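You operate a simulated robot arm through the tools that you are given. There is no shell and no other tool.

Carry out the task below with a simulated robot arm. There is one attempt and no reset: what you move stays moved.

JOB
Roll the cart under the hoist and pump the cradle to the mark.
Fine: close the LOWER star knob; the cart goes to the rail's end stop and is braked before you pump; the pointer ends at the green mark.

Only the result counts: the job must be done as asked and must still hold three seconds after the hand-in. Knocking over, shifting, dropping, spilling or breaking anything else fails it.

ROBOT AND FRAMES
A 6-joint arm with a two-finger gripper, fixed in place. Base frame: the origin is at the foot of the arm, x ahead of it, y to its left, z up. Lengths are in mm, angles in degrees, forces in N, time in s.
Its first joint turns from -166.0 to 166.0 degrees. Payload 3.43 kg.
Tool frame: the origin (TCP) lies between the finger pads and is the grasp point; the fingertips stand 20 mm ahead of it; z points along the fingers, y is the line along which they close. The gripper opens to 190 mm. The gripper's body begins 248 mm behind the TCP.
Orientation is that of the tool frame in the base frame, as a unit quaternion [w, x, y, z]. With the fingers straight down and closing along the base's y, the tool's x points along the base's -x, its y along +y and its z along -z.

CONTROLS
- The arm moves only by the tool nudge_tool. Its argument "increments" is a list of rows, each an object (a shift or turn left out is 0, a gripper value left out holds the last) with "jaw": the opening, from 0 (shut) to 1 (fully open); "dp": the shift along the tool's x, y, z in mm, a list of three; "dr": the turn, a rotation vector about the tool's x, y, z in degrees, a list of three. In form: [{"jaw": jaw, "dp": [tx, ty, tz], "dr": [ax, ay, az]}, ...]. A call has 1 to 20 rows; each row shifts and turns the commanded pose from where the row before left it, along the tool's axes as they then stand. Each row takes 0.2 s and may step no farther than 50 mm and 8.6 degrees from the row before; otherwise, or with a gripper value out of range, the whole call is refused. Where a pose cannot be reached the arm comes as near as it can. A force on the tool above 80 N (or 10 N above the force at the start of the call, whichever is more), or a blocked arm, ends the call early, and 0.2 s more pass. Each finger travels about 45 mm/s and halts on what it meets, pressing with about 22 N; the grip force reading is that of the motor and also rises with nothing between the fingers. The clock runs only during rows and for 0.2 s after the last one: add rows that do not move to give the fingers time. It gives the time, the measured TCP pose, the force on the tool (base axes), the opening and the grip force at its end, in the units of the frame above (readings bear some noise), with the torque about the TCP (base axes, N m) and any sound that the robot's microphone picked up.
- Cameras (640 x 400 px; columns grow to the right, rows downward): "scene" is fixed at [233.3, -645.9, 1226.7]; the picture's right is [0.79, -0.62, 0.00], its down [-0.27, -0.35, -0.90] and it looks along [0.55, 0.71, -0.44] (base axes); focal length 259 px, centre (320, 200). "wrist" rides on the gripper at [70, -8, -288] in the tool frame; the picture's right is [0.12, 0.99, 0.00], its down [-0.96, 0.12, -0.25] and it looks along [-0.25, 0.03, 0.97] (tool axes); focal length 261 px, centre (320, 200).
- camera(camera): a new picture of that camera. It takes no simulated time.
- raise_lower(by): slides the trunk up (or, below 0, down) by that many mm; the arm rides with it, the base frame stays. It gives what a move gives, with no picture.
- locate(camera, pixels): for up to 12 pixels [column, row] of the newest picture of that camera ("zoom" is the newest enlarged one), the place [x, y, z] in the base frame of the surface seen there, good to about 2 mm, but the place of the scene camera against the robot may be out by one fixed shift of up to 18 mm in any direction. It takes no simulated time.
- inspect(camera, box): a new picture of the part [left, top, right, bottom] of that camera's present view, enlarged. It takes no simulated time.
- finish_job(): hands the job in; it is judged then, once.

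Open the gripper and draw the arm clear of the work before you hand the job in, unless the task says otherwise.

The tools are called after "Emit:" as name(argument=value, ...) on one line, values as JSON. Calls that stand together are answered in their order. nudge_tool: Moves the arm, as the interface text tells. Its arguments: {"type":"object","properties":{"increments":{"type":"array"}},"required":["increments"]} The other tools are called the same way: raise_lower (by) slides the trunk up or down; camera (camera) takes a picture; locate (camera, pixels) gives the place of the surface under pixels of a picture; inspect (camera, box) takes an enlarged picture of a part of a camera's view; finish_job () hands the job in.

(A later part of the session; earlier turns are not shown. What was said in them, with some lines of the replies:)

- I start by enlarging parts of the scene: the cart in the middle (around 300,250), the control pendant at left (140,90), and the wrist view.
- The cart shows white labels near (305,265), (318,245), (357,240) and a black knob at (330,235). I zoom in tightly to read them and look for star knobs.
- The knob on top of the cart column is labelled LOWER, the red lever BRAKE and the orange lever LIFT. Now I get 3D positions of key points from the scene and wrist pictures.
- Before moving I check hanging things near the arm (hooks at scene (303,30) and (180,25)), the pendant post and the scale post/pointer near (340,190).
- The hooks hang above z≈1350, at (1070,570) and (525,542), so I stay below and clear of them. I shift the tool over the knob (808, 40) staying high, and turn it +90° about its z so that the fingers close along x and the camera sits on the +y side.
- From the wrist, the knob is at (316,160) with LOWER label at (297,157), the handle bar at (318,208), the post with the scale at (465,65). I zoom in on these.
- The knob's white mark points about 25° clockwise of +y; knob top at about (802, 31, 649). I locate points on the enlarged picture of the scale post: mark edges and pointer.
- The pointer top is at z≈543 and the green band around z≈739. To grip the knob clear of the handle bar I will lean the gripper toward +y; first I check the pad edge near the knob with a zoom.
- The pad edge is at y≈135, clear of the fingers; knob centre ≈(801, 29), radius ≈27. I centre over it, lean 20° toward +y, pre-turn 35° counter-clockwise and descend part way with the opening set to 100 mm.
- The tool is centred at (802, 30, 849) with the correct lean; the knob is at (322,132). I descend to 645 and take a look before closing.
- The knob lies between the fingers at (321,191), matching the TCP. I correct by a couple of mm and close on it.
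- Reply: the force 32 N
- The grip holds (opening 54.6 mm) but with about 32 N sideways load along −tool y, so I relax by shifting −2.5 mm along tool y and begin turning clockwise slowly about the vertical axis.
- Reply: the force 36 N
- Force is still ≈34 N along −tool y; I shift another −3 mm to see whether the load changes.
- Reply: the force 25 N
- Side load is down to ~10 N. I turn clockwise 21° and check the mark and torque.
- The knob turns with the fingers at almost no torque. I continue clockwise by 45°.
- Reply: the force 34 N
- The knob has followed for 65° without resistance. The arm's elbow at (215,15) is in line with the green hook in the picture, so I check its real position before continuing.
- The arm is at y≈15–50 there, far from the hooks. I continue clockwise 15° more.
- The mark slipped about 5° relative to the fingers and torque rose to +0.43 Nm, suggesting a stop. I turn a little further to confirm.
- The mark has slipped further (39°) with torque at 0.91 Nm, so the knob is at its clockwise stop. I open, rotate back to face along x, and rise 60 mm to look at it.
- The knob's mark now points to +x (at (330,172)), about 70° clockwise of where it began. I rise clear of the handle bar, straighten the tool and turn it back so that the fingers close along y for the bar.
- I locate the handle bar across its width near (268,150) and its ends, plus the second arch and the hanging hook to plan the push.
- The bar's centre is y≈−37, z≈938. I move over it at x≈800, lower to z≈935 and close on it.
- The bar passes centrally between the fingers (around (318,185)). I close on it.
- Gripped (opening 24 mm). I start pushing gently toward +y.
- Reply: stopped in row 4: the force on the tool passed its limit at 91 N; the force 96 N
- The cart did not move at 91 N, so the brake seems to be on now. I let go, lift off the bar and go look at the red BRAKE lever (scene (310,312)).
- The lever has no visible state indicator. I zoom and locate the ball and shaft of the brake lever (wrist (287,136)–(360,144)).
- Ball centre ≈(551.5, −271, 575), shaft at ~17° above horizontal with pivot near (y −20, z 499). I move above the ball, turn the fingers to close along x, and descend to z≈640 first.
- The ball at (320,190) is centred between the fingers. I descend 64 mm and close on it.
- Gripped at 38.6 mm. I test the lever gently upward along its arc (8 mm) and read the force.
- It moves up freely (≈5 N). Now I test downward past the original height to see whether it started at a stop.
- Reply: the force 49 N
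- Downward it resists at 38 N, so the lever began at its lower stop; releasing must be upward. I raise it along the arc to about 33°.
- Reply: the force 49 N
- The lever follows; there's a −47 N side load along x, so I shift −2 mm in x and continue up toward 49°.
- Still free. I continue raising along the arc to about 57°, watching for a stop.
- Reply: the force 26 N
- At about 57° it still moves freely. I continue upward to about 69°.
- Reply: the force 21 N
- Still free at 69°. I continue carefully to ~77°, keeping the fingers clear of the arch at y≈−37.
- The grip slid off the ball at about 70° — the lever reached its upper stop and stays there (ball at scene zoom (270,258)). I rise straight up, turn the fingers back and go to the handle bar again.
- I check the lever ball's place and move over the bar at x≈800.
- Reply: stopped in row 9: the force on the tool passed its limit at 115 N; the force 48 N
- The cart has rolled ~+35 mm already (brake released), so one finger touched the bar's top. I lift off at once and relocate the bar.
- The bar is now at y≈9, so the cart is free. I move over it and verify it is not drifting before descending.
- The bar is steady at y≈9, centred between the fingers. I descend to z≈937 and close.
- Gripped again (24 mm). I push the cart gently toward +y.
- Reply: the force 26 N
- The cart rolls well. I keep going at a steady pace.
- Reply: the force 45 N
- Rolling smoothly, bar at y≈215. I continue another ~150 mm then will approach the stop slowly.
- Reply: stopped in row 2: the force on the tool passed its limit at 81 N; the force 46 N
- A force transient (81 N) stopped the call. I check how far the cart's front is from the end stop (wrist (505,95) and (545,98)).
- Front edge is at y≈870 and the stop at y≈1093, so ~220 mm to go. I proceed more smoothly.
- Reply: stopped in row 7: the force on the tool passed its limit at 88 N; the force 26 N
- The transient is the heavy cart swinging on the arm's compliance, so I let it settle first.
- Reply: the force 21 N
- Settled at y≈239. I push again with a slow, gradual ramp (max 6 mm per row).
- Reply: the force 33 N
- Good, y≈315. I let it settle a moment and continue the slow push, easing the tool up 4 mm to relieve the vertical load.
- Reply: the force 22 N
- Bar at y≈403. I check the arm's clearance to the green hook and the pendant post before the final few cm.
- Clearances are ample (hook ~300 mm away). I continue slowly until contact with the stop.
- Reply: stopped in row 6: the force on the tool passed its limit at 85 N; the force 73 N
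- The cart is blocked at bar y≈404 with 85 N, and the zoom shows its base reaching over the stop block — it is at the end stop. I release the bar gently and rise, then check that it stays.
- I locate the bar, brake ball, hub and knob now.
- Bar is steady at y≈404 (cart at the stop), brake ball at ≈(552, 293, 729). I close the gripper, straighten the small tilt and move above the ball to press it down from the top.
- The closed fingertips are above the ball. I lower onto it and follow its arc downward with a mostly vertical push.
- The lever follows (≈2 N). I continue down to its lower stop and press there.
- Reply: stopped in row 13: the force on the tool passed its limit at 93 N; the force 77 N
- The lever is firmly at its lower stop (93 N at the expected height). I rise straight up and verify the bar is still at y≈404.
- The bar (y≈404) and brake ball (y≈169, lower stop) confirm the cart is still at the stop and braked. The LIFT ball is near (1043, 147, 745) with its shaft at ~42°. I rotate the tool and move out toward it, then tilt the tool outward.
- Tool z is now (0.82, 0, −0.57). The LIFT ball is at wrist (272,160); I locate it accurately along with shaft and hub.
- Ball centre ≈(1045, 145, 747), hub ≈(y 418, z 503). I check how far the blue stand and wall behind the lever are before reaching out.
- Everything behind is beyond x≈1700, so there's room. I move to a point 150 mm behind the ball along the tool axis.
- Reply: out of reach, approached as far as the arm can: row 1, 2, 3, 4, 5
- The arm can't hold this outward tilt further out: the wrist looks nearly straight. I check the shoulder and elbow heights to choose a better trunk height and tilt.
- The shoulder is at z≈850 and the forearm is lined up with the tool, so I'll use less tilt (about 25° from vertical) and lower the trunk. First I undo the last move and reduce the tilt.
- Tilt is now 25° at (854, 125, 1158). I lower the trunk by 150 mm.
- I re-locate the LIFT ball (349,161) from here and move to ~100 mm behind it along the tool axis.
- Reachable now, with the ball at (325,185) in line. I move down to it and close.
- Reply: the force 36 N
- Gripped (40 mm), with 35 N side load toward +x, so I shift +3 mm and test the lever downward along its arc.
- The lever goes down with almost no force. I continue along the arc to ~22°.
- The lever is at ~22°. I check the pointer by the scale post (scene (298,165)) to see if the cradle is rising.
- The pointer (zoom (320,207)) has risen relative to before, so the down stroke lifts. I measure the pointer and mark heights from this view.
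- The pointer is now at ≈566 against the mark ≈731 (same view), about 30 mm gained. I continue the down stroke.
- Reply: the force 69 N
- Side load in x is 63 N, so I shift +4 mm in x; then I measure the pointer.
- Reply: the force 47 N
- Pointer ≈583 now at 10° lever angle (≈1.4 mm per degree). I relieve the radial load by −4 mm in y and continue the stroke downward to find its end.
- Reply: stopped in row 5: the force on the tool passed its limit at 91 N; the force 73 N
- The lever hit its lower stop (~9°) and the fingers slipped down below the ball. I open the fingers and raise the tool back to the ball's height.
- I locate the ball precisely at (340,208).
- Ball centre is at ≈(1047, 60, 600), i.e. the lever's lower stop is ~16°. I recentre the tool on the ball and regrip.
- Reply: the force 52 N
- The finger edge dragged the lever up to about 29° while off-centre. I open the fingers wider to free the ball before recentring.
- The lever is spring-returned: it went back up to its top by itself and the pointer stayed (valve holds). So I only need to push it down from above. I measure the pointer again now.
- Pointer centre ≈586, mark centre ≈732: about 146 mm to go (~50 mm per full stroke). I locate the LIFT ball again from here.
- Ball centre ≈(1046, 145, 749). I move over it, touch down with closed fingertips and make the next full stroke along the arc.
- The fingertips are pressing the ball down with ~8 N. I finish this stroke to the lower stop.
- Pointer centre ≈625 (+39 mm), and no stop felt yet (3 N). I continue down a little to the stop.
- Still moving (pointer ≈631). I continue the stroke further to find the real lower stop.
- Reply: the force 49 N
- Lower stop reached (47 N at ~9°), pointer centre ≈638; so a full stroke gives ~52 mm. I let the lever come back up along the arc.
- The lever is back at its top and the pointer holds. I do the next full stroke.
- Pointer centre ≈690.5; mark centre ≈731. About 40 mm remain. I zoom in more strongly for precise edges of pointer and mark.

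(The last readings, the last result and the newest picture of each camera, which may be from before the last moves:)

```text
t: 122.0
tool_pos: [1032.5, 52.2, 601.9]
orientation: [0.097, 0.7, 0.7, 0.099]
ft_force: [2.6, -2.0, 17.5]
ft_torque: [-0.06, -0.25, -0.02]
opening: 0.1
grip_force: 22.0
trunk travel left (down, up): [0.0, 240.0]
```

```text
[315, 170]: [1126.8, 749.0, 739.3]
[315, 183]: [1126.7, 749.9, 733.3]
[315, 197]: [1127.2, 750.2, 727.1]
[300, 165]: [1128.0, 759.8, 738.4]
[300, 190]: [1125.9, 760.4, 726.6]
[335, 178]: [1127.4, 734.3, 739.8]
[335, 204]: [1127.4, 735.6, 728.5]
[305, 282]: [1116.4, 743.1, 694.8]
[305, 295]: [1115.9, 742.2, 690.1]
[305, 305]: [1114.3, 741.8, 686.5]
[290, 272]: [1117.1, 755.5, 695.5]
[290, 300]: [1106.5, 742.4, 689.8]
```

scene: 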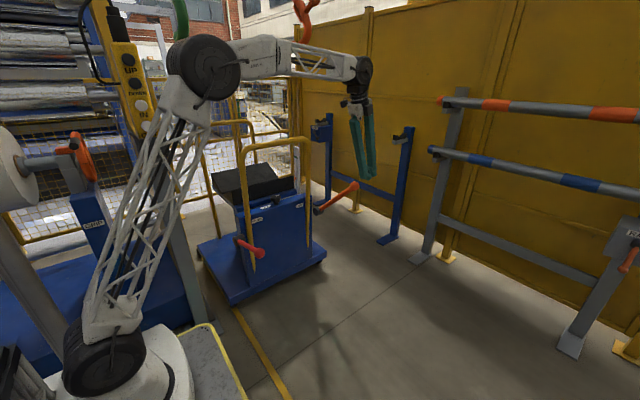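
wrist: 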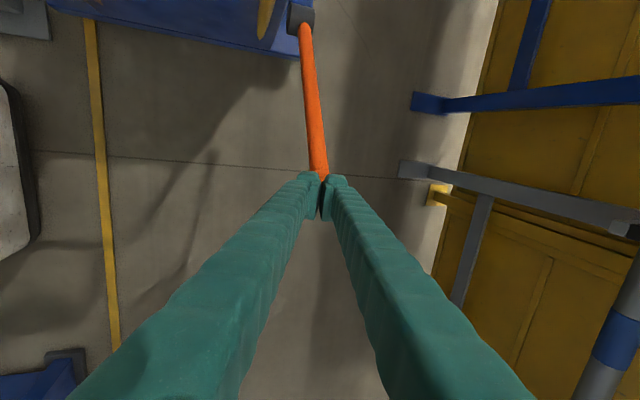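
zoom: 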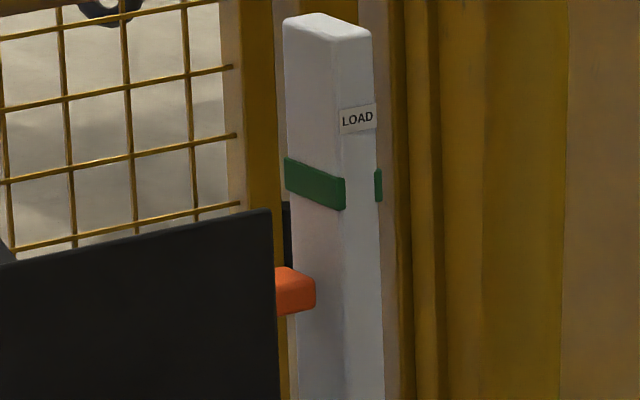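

Mark centre ≈733, pointer centre ≈690: 43 mm remaining. I bring the lever back up for a final partial stroke.

Emit:
nudge_tool(increments=[{"dp": [3.0, 4.0, -14.0]}, {"dp": [4.5, 5.1, -18.0]}, {"dp": [5.5, 5.1, -17.7]}, {"dp": [6.4, 5.0, -17.4]}, {"dp": [7.3, 4.9, -17.1]}, {"dp": [8.3, 4.8, -16.6]}, {"dp": [9.2, 4.6, -16.2]}, {"dp": [10, 4.5, -15.8]}, {"dp": [10.9, 4.3, -15.2]}, {"dp": [11.7, 4.2, -14.7]}, {"dp": [12.5, 4.0, -14.0]}, {"dp": [0, 2.75, -9.6]}, {"dp": [0, 0, 0]}])

Emit:
nudge_tool(increments=[{"dp": [0, -2.75, 9.6]}, {"dp": [-12.5, -4.0, 14.0]}, {"dp": [-11.7, -4.2, 14.7]}, {"dp": [-10.9, -4.3, 15.2]}, {"dp": [-10, -4.5, 15.8]}, {"dp": [-9.2, -4.6, 16.2]}, {"dp": [-8.3, -4.8, 16.6]}, {"dp": [-7.3, -4.9, 17.1]}, {"dp": [0, 0, 0]}])

Emit:
inspect(camera="scene", box=[284, 146, 308, 170])

```text
t: 124.8
tool_pos: [1035.1, 141.0, 796.8]
orientation: [0.097, 0.7, 0.701, 0.099]
ft_force: [0.6, -0.3, 0.1]
ft_torque: [0.0, -0.02, -0.06]
opening: 0.0
grip_force: 22.0
trunk travel left (down, up): [0.0, 240.0]
```

```text
t: 126.8
tool_pos: [1032.8, 71.4, 670.4]
orientation: [0.096, 0.699, 0.702, 0.099]
ft_force: [-2.2, 0.1, 4.3]
ft_torque: [-0.02, -0.01, 0.0]
opening: 0.1
grip_force: 22.2
trunk travel left (down, up): [0.0, 240.0]
```

```text
16.00 times, centred on (296, 158) of scene
```

zoom: 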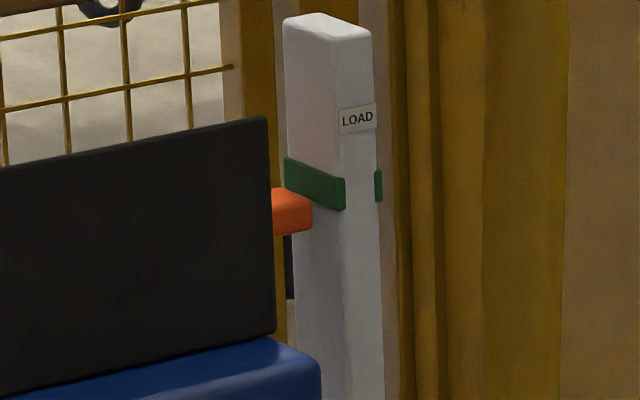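

Emit:
locate(camera="zoom", pixels=[[300, 202], [300, 206], [300, 215], [300, 225], [300, 230], [305, 215], [305, 228], [315, 170], [315, 198], [290, 192]])

```text
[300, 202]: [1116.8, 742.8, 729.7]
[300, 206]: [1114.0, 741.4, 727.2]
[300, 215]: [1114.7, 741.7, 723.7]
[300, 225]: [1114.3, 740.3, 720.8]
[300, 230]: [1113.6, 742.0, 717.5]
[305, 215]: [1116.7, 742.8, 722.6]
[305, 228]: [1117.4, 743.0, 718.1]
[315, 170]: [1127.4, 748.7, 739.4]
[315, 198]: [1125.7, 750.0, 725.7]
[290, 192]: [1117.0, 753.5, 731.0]
```

Pointer centre ≈722.5; ~10.5 mm to go. I press about 3.5° further.

Emit:
nudge_tool(increments=[{"dp": [-3.2, -2.5, 8.7]}, {"dp": [-3.2, -2.5, 8.7]}, {"dp": [-0.9, -0.8, 3.0]}, {"dp": [0, 0, 0]}])

Emit:
inspect(camera="scene", box=[284, 146, 308, 170])

Emit:
locate(camera="zoom", pixels=[[300, 182], [300, 186], [300, 190], [300, 195], [300, 200], [300, 205], [300, 210], [300, 215], [305, 200], [325, 174], [325, 200]])

```text
t: 127.8
tool_pos: [1033.7, 61.8, 650.4]
orientation: [0.097, 0.699, 0.701, 0.099]
ft_force: [-0.7, -1.6, 5.2]
ft_torque: [-0.06, -0.08, -0.08]
opening: 0.0
grip_force: 22.1
trunk travel left (down, up): [0.0, 240.0]
```

```text
16.00 times, centred on (296, 158) of scene
```

zoom: 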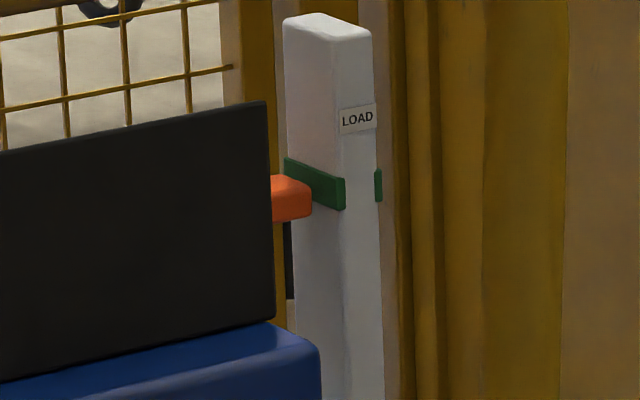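

```text
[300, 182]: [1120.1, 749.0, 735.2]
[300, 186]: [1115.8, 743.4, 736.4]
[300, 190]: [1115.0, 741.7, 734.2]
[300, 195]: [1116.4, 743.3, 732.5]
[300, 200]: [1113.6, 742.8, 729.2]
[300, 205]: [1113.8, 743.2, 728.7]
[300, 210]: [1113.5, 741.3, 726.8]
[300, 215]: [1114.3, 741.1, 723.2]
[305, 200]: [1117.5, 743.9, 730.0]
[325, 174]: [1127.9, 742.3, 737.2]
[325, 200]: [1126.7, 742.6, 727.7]
```

Pointer centre ≈728.7, mark centre ≈732.5–733. I press ~2.3° more.

Emit:
nudge_tool(increments=[{"dp": [-2.1, -1.9, 6.8]}, {"dp": [-2.0, -1.9, 6.8]}, {"dp": [0, 0, 0]}])

Emit:
inspect(camera="scene", box=[284, 146, 308, 170])

Emit:
locate(camera="zoom", pixels=[[300, 172], [300, 176], [300, 180], [300, 185], [300, 190], [300, 195], [300, 200], [300, 205], [305, 190], [325, 174], [325, 200]])

```text
t: 128.6
tool_pos: [1034.1, 60.4, 635.5]
orientation: [0.097, 0.7, 0.701, 0.099]
ft_force: [-0.7, 0.2, 3.4]
ft_torque: [0.05, -0.06, 0.05]
opening: 0.1
grip_force: 22.2
trunk travel left (down, up): [0.0, 240.0]
```

```text
16.00 times, centred on (296, 158) of scene
```

zoom: 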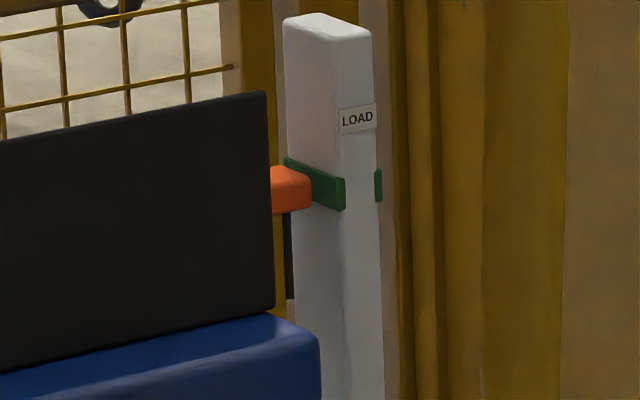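

```text
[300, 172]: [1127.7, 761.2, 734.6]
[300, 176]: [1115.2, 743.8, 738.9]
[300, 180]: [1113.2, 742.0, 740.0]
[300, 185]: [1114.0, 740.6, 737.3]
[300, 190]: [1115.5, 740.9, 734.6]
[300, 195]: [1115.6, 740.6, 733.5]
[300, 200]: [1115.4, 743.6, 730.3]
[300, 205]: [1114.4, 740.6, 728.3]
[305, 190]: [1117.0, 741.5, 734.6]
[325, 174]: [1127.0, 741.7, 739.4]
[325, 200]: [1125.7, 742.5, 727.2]
```

The pointer (≈733) now lines up with the mark centre (≈733). I let the lever up gently along its arc, then verify that the pointer holds.

Emit:
nudge_tool(increments=[{"dp": [5.1, 5.0, -17.6]}, {"dp": [6.4, 5.0, -17.4]}, {"dp": [7.3, 4.9, -17.1]}, {"dp": [8.3, 4.8, -16.6]}, {"dp": [9.2, 4.6, -16.2]}, {"dp": [10, 4.5, -15.8]}, {"dp": [10.9, 4.3, -15.2]}, {"dp": [11.7, 4.2, -14.7]}, {"dp": [12.5, 4.0, -14.0]}, {"dp": [0, 5.5, -19.2]}, {"dp": [0, 11, -38.4]}, {"dp": [0, 0, 0]}])

Emit:
inspect(camera="scene", box=[284, 146, 308, 170])

Emit:
locate(camera="zoom", pixels=[[300, 176], [300, 180], [300, 185], [300, 190], [300, 195], [300, 200], [300, 205], [325, 174], [325, 200]])

Emit:
camera(camera="scene")

```text
t: 131.2
tool_pos: [1033.7, 140.8, 847.3]
orientation: [0.097, 0.7, 0.7, 0.099]
ft_force: [0.1, -0.9, 1.4]
ft_torque: [0.01, 0.03, 0.0]
opening: 0.0
grip_force: 21.7
trunk travel left (down, up): [0.0, 240.0]
```

```text
16.00 times, centred on (296, 158) of scene
```

zoom: 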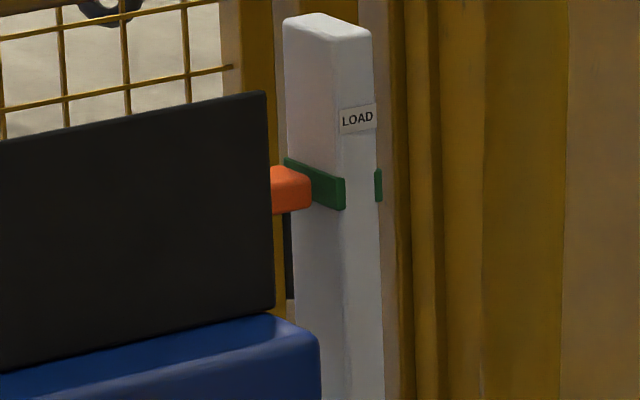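

```text
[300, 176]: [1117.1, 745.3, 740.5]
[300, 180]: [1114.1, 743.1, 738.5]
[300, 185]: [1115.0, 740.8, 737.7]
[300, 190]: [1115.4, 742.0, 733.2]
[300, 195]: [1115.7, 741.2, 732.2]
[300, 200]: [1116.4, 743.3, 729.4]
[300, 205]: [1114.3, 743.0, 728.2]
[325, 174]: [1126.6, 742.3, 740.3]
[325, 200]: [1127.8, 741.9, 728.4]
```

```text
taken
```

scene: 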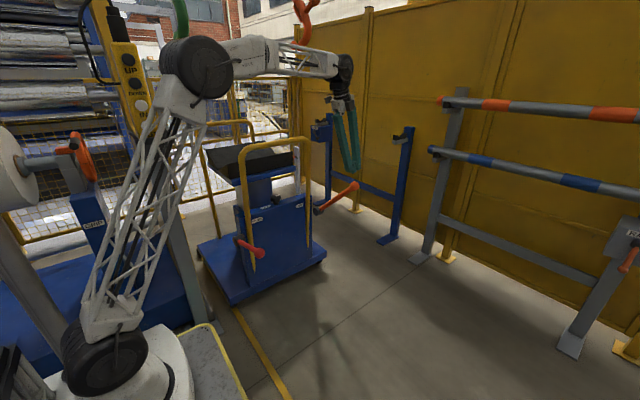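

The pointer holds at the mark. I draw the arm up and back, open the gripper, and then check cart, brake lever and knob once more.

Emit:
nudge_tool(increments=[{"dp": [0, 12.4, -43.2]}, {"dp": [0, 12.4, -43.2]}, {"dp": [0, 12.4, -43.2]}, {"dp": [0, 12.4, -43.2]}, {"dp": [0, 12.4, -43.2]}, {"dp": [0, -43.2, -12.4], "jaw": 0.5}, {"dp": [0, -43.2, -12.4]}, {"dp": [0, -43.2, -12.4]}, {"dp": [0, -43.2, -12.4]}, {"dp": [0, -43.2, -12.4]}, {"dp": [0, -43.2, -12.4]}, {"dr": [8, 0, 0]}, {"dr": [8, 0, 0]}, {"dp": [0, 0, 0]}])

Emit:
camera(camera="wrist")

Emit:
camera(camera="scene")

```text
t: 134.2
tool_pos: [765.4, 136.6, 1072.4]
orientation: [-0.003, 0.707, 0.708, 0.0]
ft_force: [0.3, 0.4, -0.2]
ft_torque: [-0.03, 0.1, 0.01]
opening: 94.9
grip_force: 0.1
trunk travel left (down, up): [0.0, 240.0]
```

```text
taken
```

wrist: 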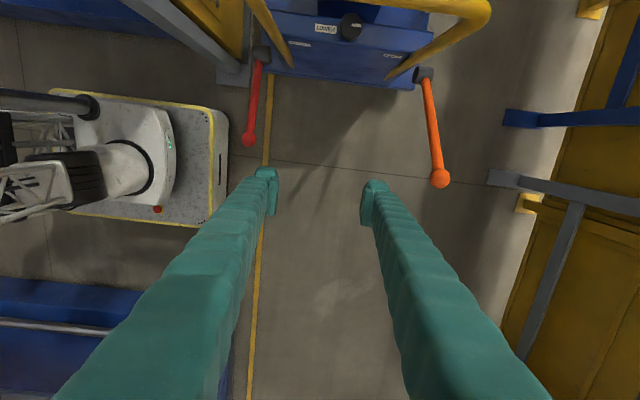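

```text
taken
```

scene: 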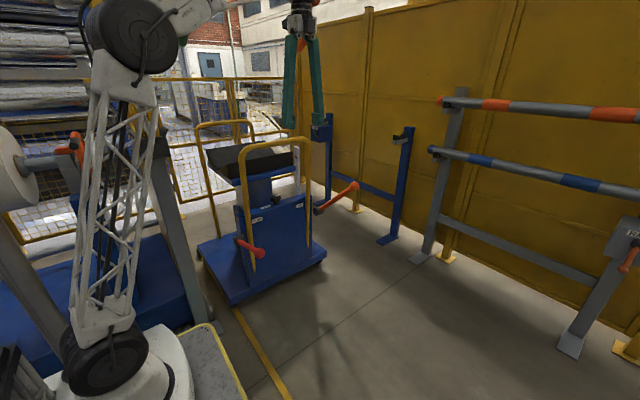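

I check the brake ball, knob and bar positions, and the pointer once more after some seconds.

Emit:
locate(camera="wrist", pixels=[[249, 140], [252, 110], [258, 65], [440, 178], [350, 22]])

Emit:
inspect(camera="scene", box=[284, 146, 308, 170])

Emit:
locate(camera="scene", pixels=[[275, 144], [200, 250], [258, 252], [270, 208]])

Emit:
inspect(camera="scene", box=[180, 130, 340, 310])

```text
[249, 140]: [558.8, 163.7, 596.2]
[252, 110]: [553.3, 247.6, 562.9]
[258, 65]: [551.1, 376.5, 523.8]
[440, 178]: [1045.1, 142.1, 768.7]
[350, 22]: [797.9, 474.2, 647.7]
```

```text
16.00 times, centred on (296, 158) of scene
```

zoom: 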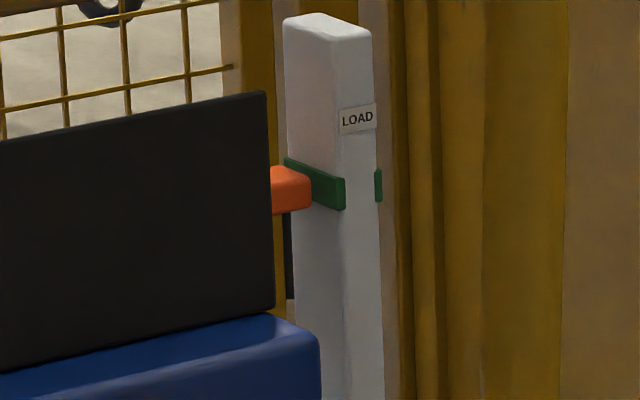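

```text
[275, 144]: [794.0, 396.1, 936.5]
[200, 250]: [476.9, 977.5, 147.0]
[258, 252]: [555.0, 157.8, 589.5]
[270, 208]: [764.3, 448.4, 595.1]
```

```text
2.22 times, centred on (260, 220) of scene
```

zoom: 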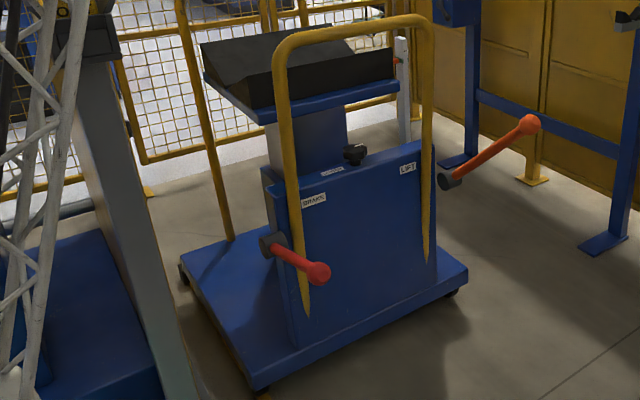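

All in place. To be sure the cart touches the end stop, I zoom on the stop area near scene (200,252).

Emit:
inspect(camera="scene", box=[180, 232, 228, 268])

Emit:
locate(camera="zoom", pixels=[[240, 180], [235, 200], [245, 215], [255, 240], [260, 160], [300, 150], [250, 260], [270, 280], [245, 170], [230, 185], [230, 230], [260, 220]])

```text
11.11 times, centred on (204, 250) of scene
```

zoom: 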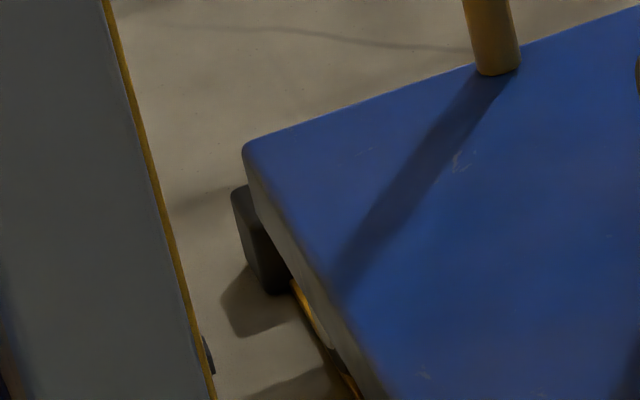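

```text
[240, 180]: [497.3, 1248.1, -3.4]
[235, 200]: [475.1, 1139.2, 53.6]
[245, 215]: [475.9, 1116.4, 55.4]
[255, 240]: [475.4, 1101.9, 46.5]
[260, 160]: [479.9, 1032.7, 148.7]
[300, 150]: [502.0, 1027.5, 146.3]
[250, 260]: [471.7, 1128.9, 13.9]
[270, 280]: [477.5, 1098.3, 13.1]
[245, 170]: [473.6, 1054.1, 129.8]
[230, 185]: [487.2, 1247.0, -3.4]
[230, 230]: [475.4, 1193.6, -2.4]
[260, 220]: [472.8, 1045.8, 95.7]
```

The platform's front edge is at y≈1054 while the stop's face is at y≈1095, so I look closer underneath for what meets the stop.

Emit:
inspect(camera="scene", box=[194, 250, 218, 274])

Emit:
locate(camera="zoom", pixels=[[225, 130], [260, 160], [270, 200], [300, 230], [330, 270], [345, 290], [290, 180], [310, 200], [360, 330], [380, 380], [230, 160], [265, 220]])

```text
16.00 times, centred on (206, 262) of scene
```

zoom: 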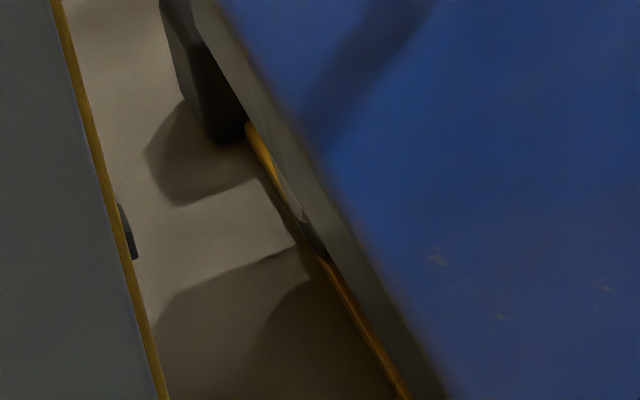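

```text
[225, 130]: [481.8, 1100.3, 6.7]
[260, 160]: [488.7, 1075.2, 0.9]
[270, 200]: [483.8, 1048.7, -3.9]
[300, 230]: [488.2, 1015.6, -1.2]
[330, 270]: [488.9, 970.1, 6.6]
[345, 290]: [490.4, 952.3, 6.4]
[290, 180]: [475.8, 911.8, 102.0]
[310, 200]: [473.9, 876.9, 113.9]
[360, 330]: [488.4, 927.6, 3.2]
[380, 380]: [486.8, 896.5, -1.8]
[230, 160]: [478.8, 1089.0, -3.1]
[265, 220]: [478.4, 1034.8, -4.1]
```

The near bar (y≈404) and far arch span the cart's full length, and the far arch's outer edge now lines up with the stop face (≈1093), matching the rigid block I felt at 85 N. Everything holds; I draw the arm further clear with the gripper open and check the final state once more.

Emit:
nudge_tool(increments=[{"dp": [-40, -10, -15], "jaw": 0.6}, {"dp": [-40, -10, -15]}, {"dp": [-40, -10, -15]}, {"dp": [-40, -10, -15]}, {"dp": [-40, -10, -15]}, {"dp": [0, 0, 0]}, {"dp": [0, 0, 0]}, {"dp": [0, 0, 0]}, {"dp": [0, 0, 0]}, {"dp": [0, 0, 0]}])

Emit:
inspect(camera="scene", box=[284, 146, 308, 170])

Emit:
locate(camera="zoom", pixels=[[300, 178], [300, 182], [300, 190], [300, 195], [300, 205], [300, 208], [325, 172], [325, 187], [325, 202]])

Emit:
camera(camera="scene")

```text
t: 136.4
tool_pos: [715.3, -65.2, 1145.7]
orientation: [-0.002, 0.707, 0.708, 0.002]
ft_force: [-0.6, -0.9, -0.2]
ft_torque: [0.02, 0.01, 0.02]
opening: 114.2
grip_force: 0.1
trunk travel left (down, up): [0.0, 240.0]
```

```text
16.00 times, centred on (296, 158) of scene
```

zoom: 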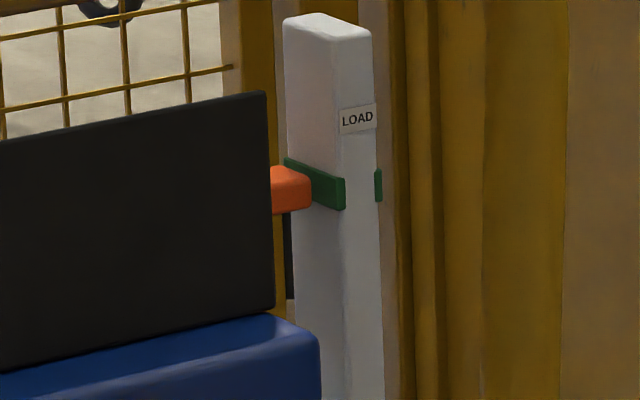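

```text
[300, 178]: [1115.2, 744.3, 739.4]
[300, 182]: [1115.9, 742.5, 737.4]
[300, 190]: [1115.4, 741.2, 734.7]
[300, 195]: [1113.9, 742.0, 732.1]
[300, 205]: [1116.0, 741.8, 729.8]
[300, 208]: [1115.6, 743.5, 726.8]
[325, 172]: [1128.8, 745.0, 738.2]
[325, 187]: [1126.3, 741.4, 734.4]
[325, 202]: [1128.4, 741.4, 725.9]
```

```text
taken
```

scene: 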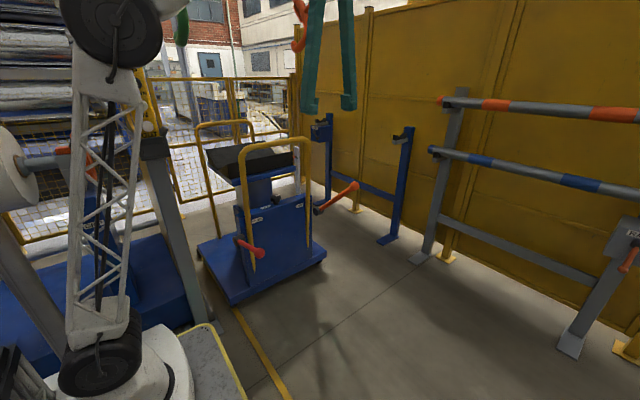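

The pointer (≈733) is steady at the green mark (≈726–740). The cart is at the stop with the brake lever down at its lower stop, the knob is closed, and the arm is clear with the gripper open. I hand in the job.

Emit:
finish_job()

```text
The job is handed in.
```

The cart is at the end of its travel with the brake on, the LOWER knob is closed, and the pointer sits on the green mark. I've handed the job in; no verdict came back, only confirmation of the hand-in.

- **Knob:** I turned the LOWER star knob clockwise to its stop, about 70°. The cradle has held its height since, so the valve is shut.
- **Cart:** The brake was on at the start, so I released it first. I then pushed the cart by its handle until it stopped dead at about 85 N.
- **Brake:** I pushed the brake lever fully down to its lower stop before pumping. The cart has not moved since.
- **Pumping:** Three full strokes and a final partial one brought the pointer to z≈733 mm; the green band runs from about 726 to 740 mm. It stayed there after I let the lever go.

**End stop contact:** the front edge of the cart's platform is about 40 mm short of the stop block, so I couldn't see them touch. I took it as the end stop because the cart stopped hard there, and the outer edge of its far handle lines up with the block's face (estimated, not measured directly).

**Contact with the handle bar:** one finger came down on top of the bar at about 115 N when the cart had rolled slightly after the brake was released. I lifted off at once, and the handle held normally when I pushed with it afterwards.

The arm is clear of the work with the gripper open. The trunk is still 150 mm lower than where it started.
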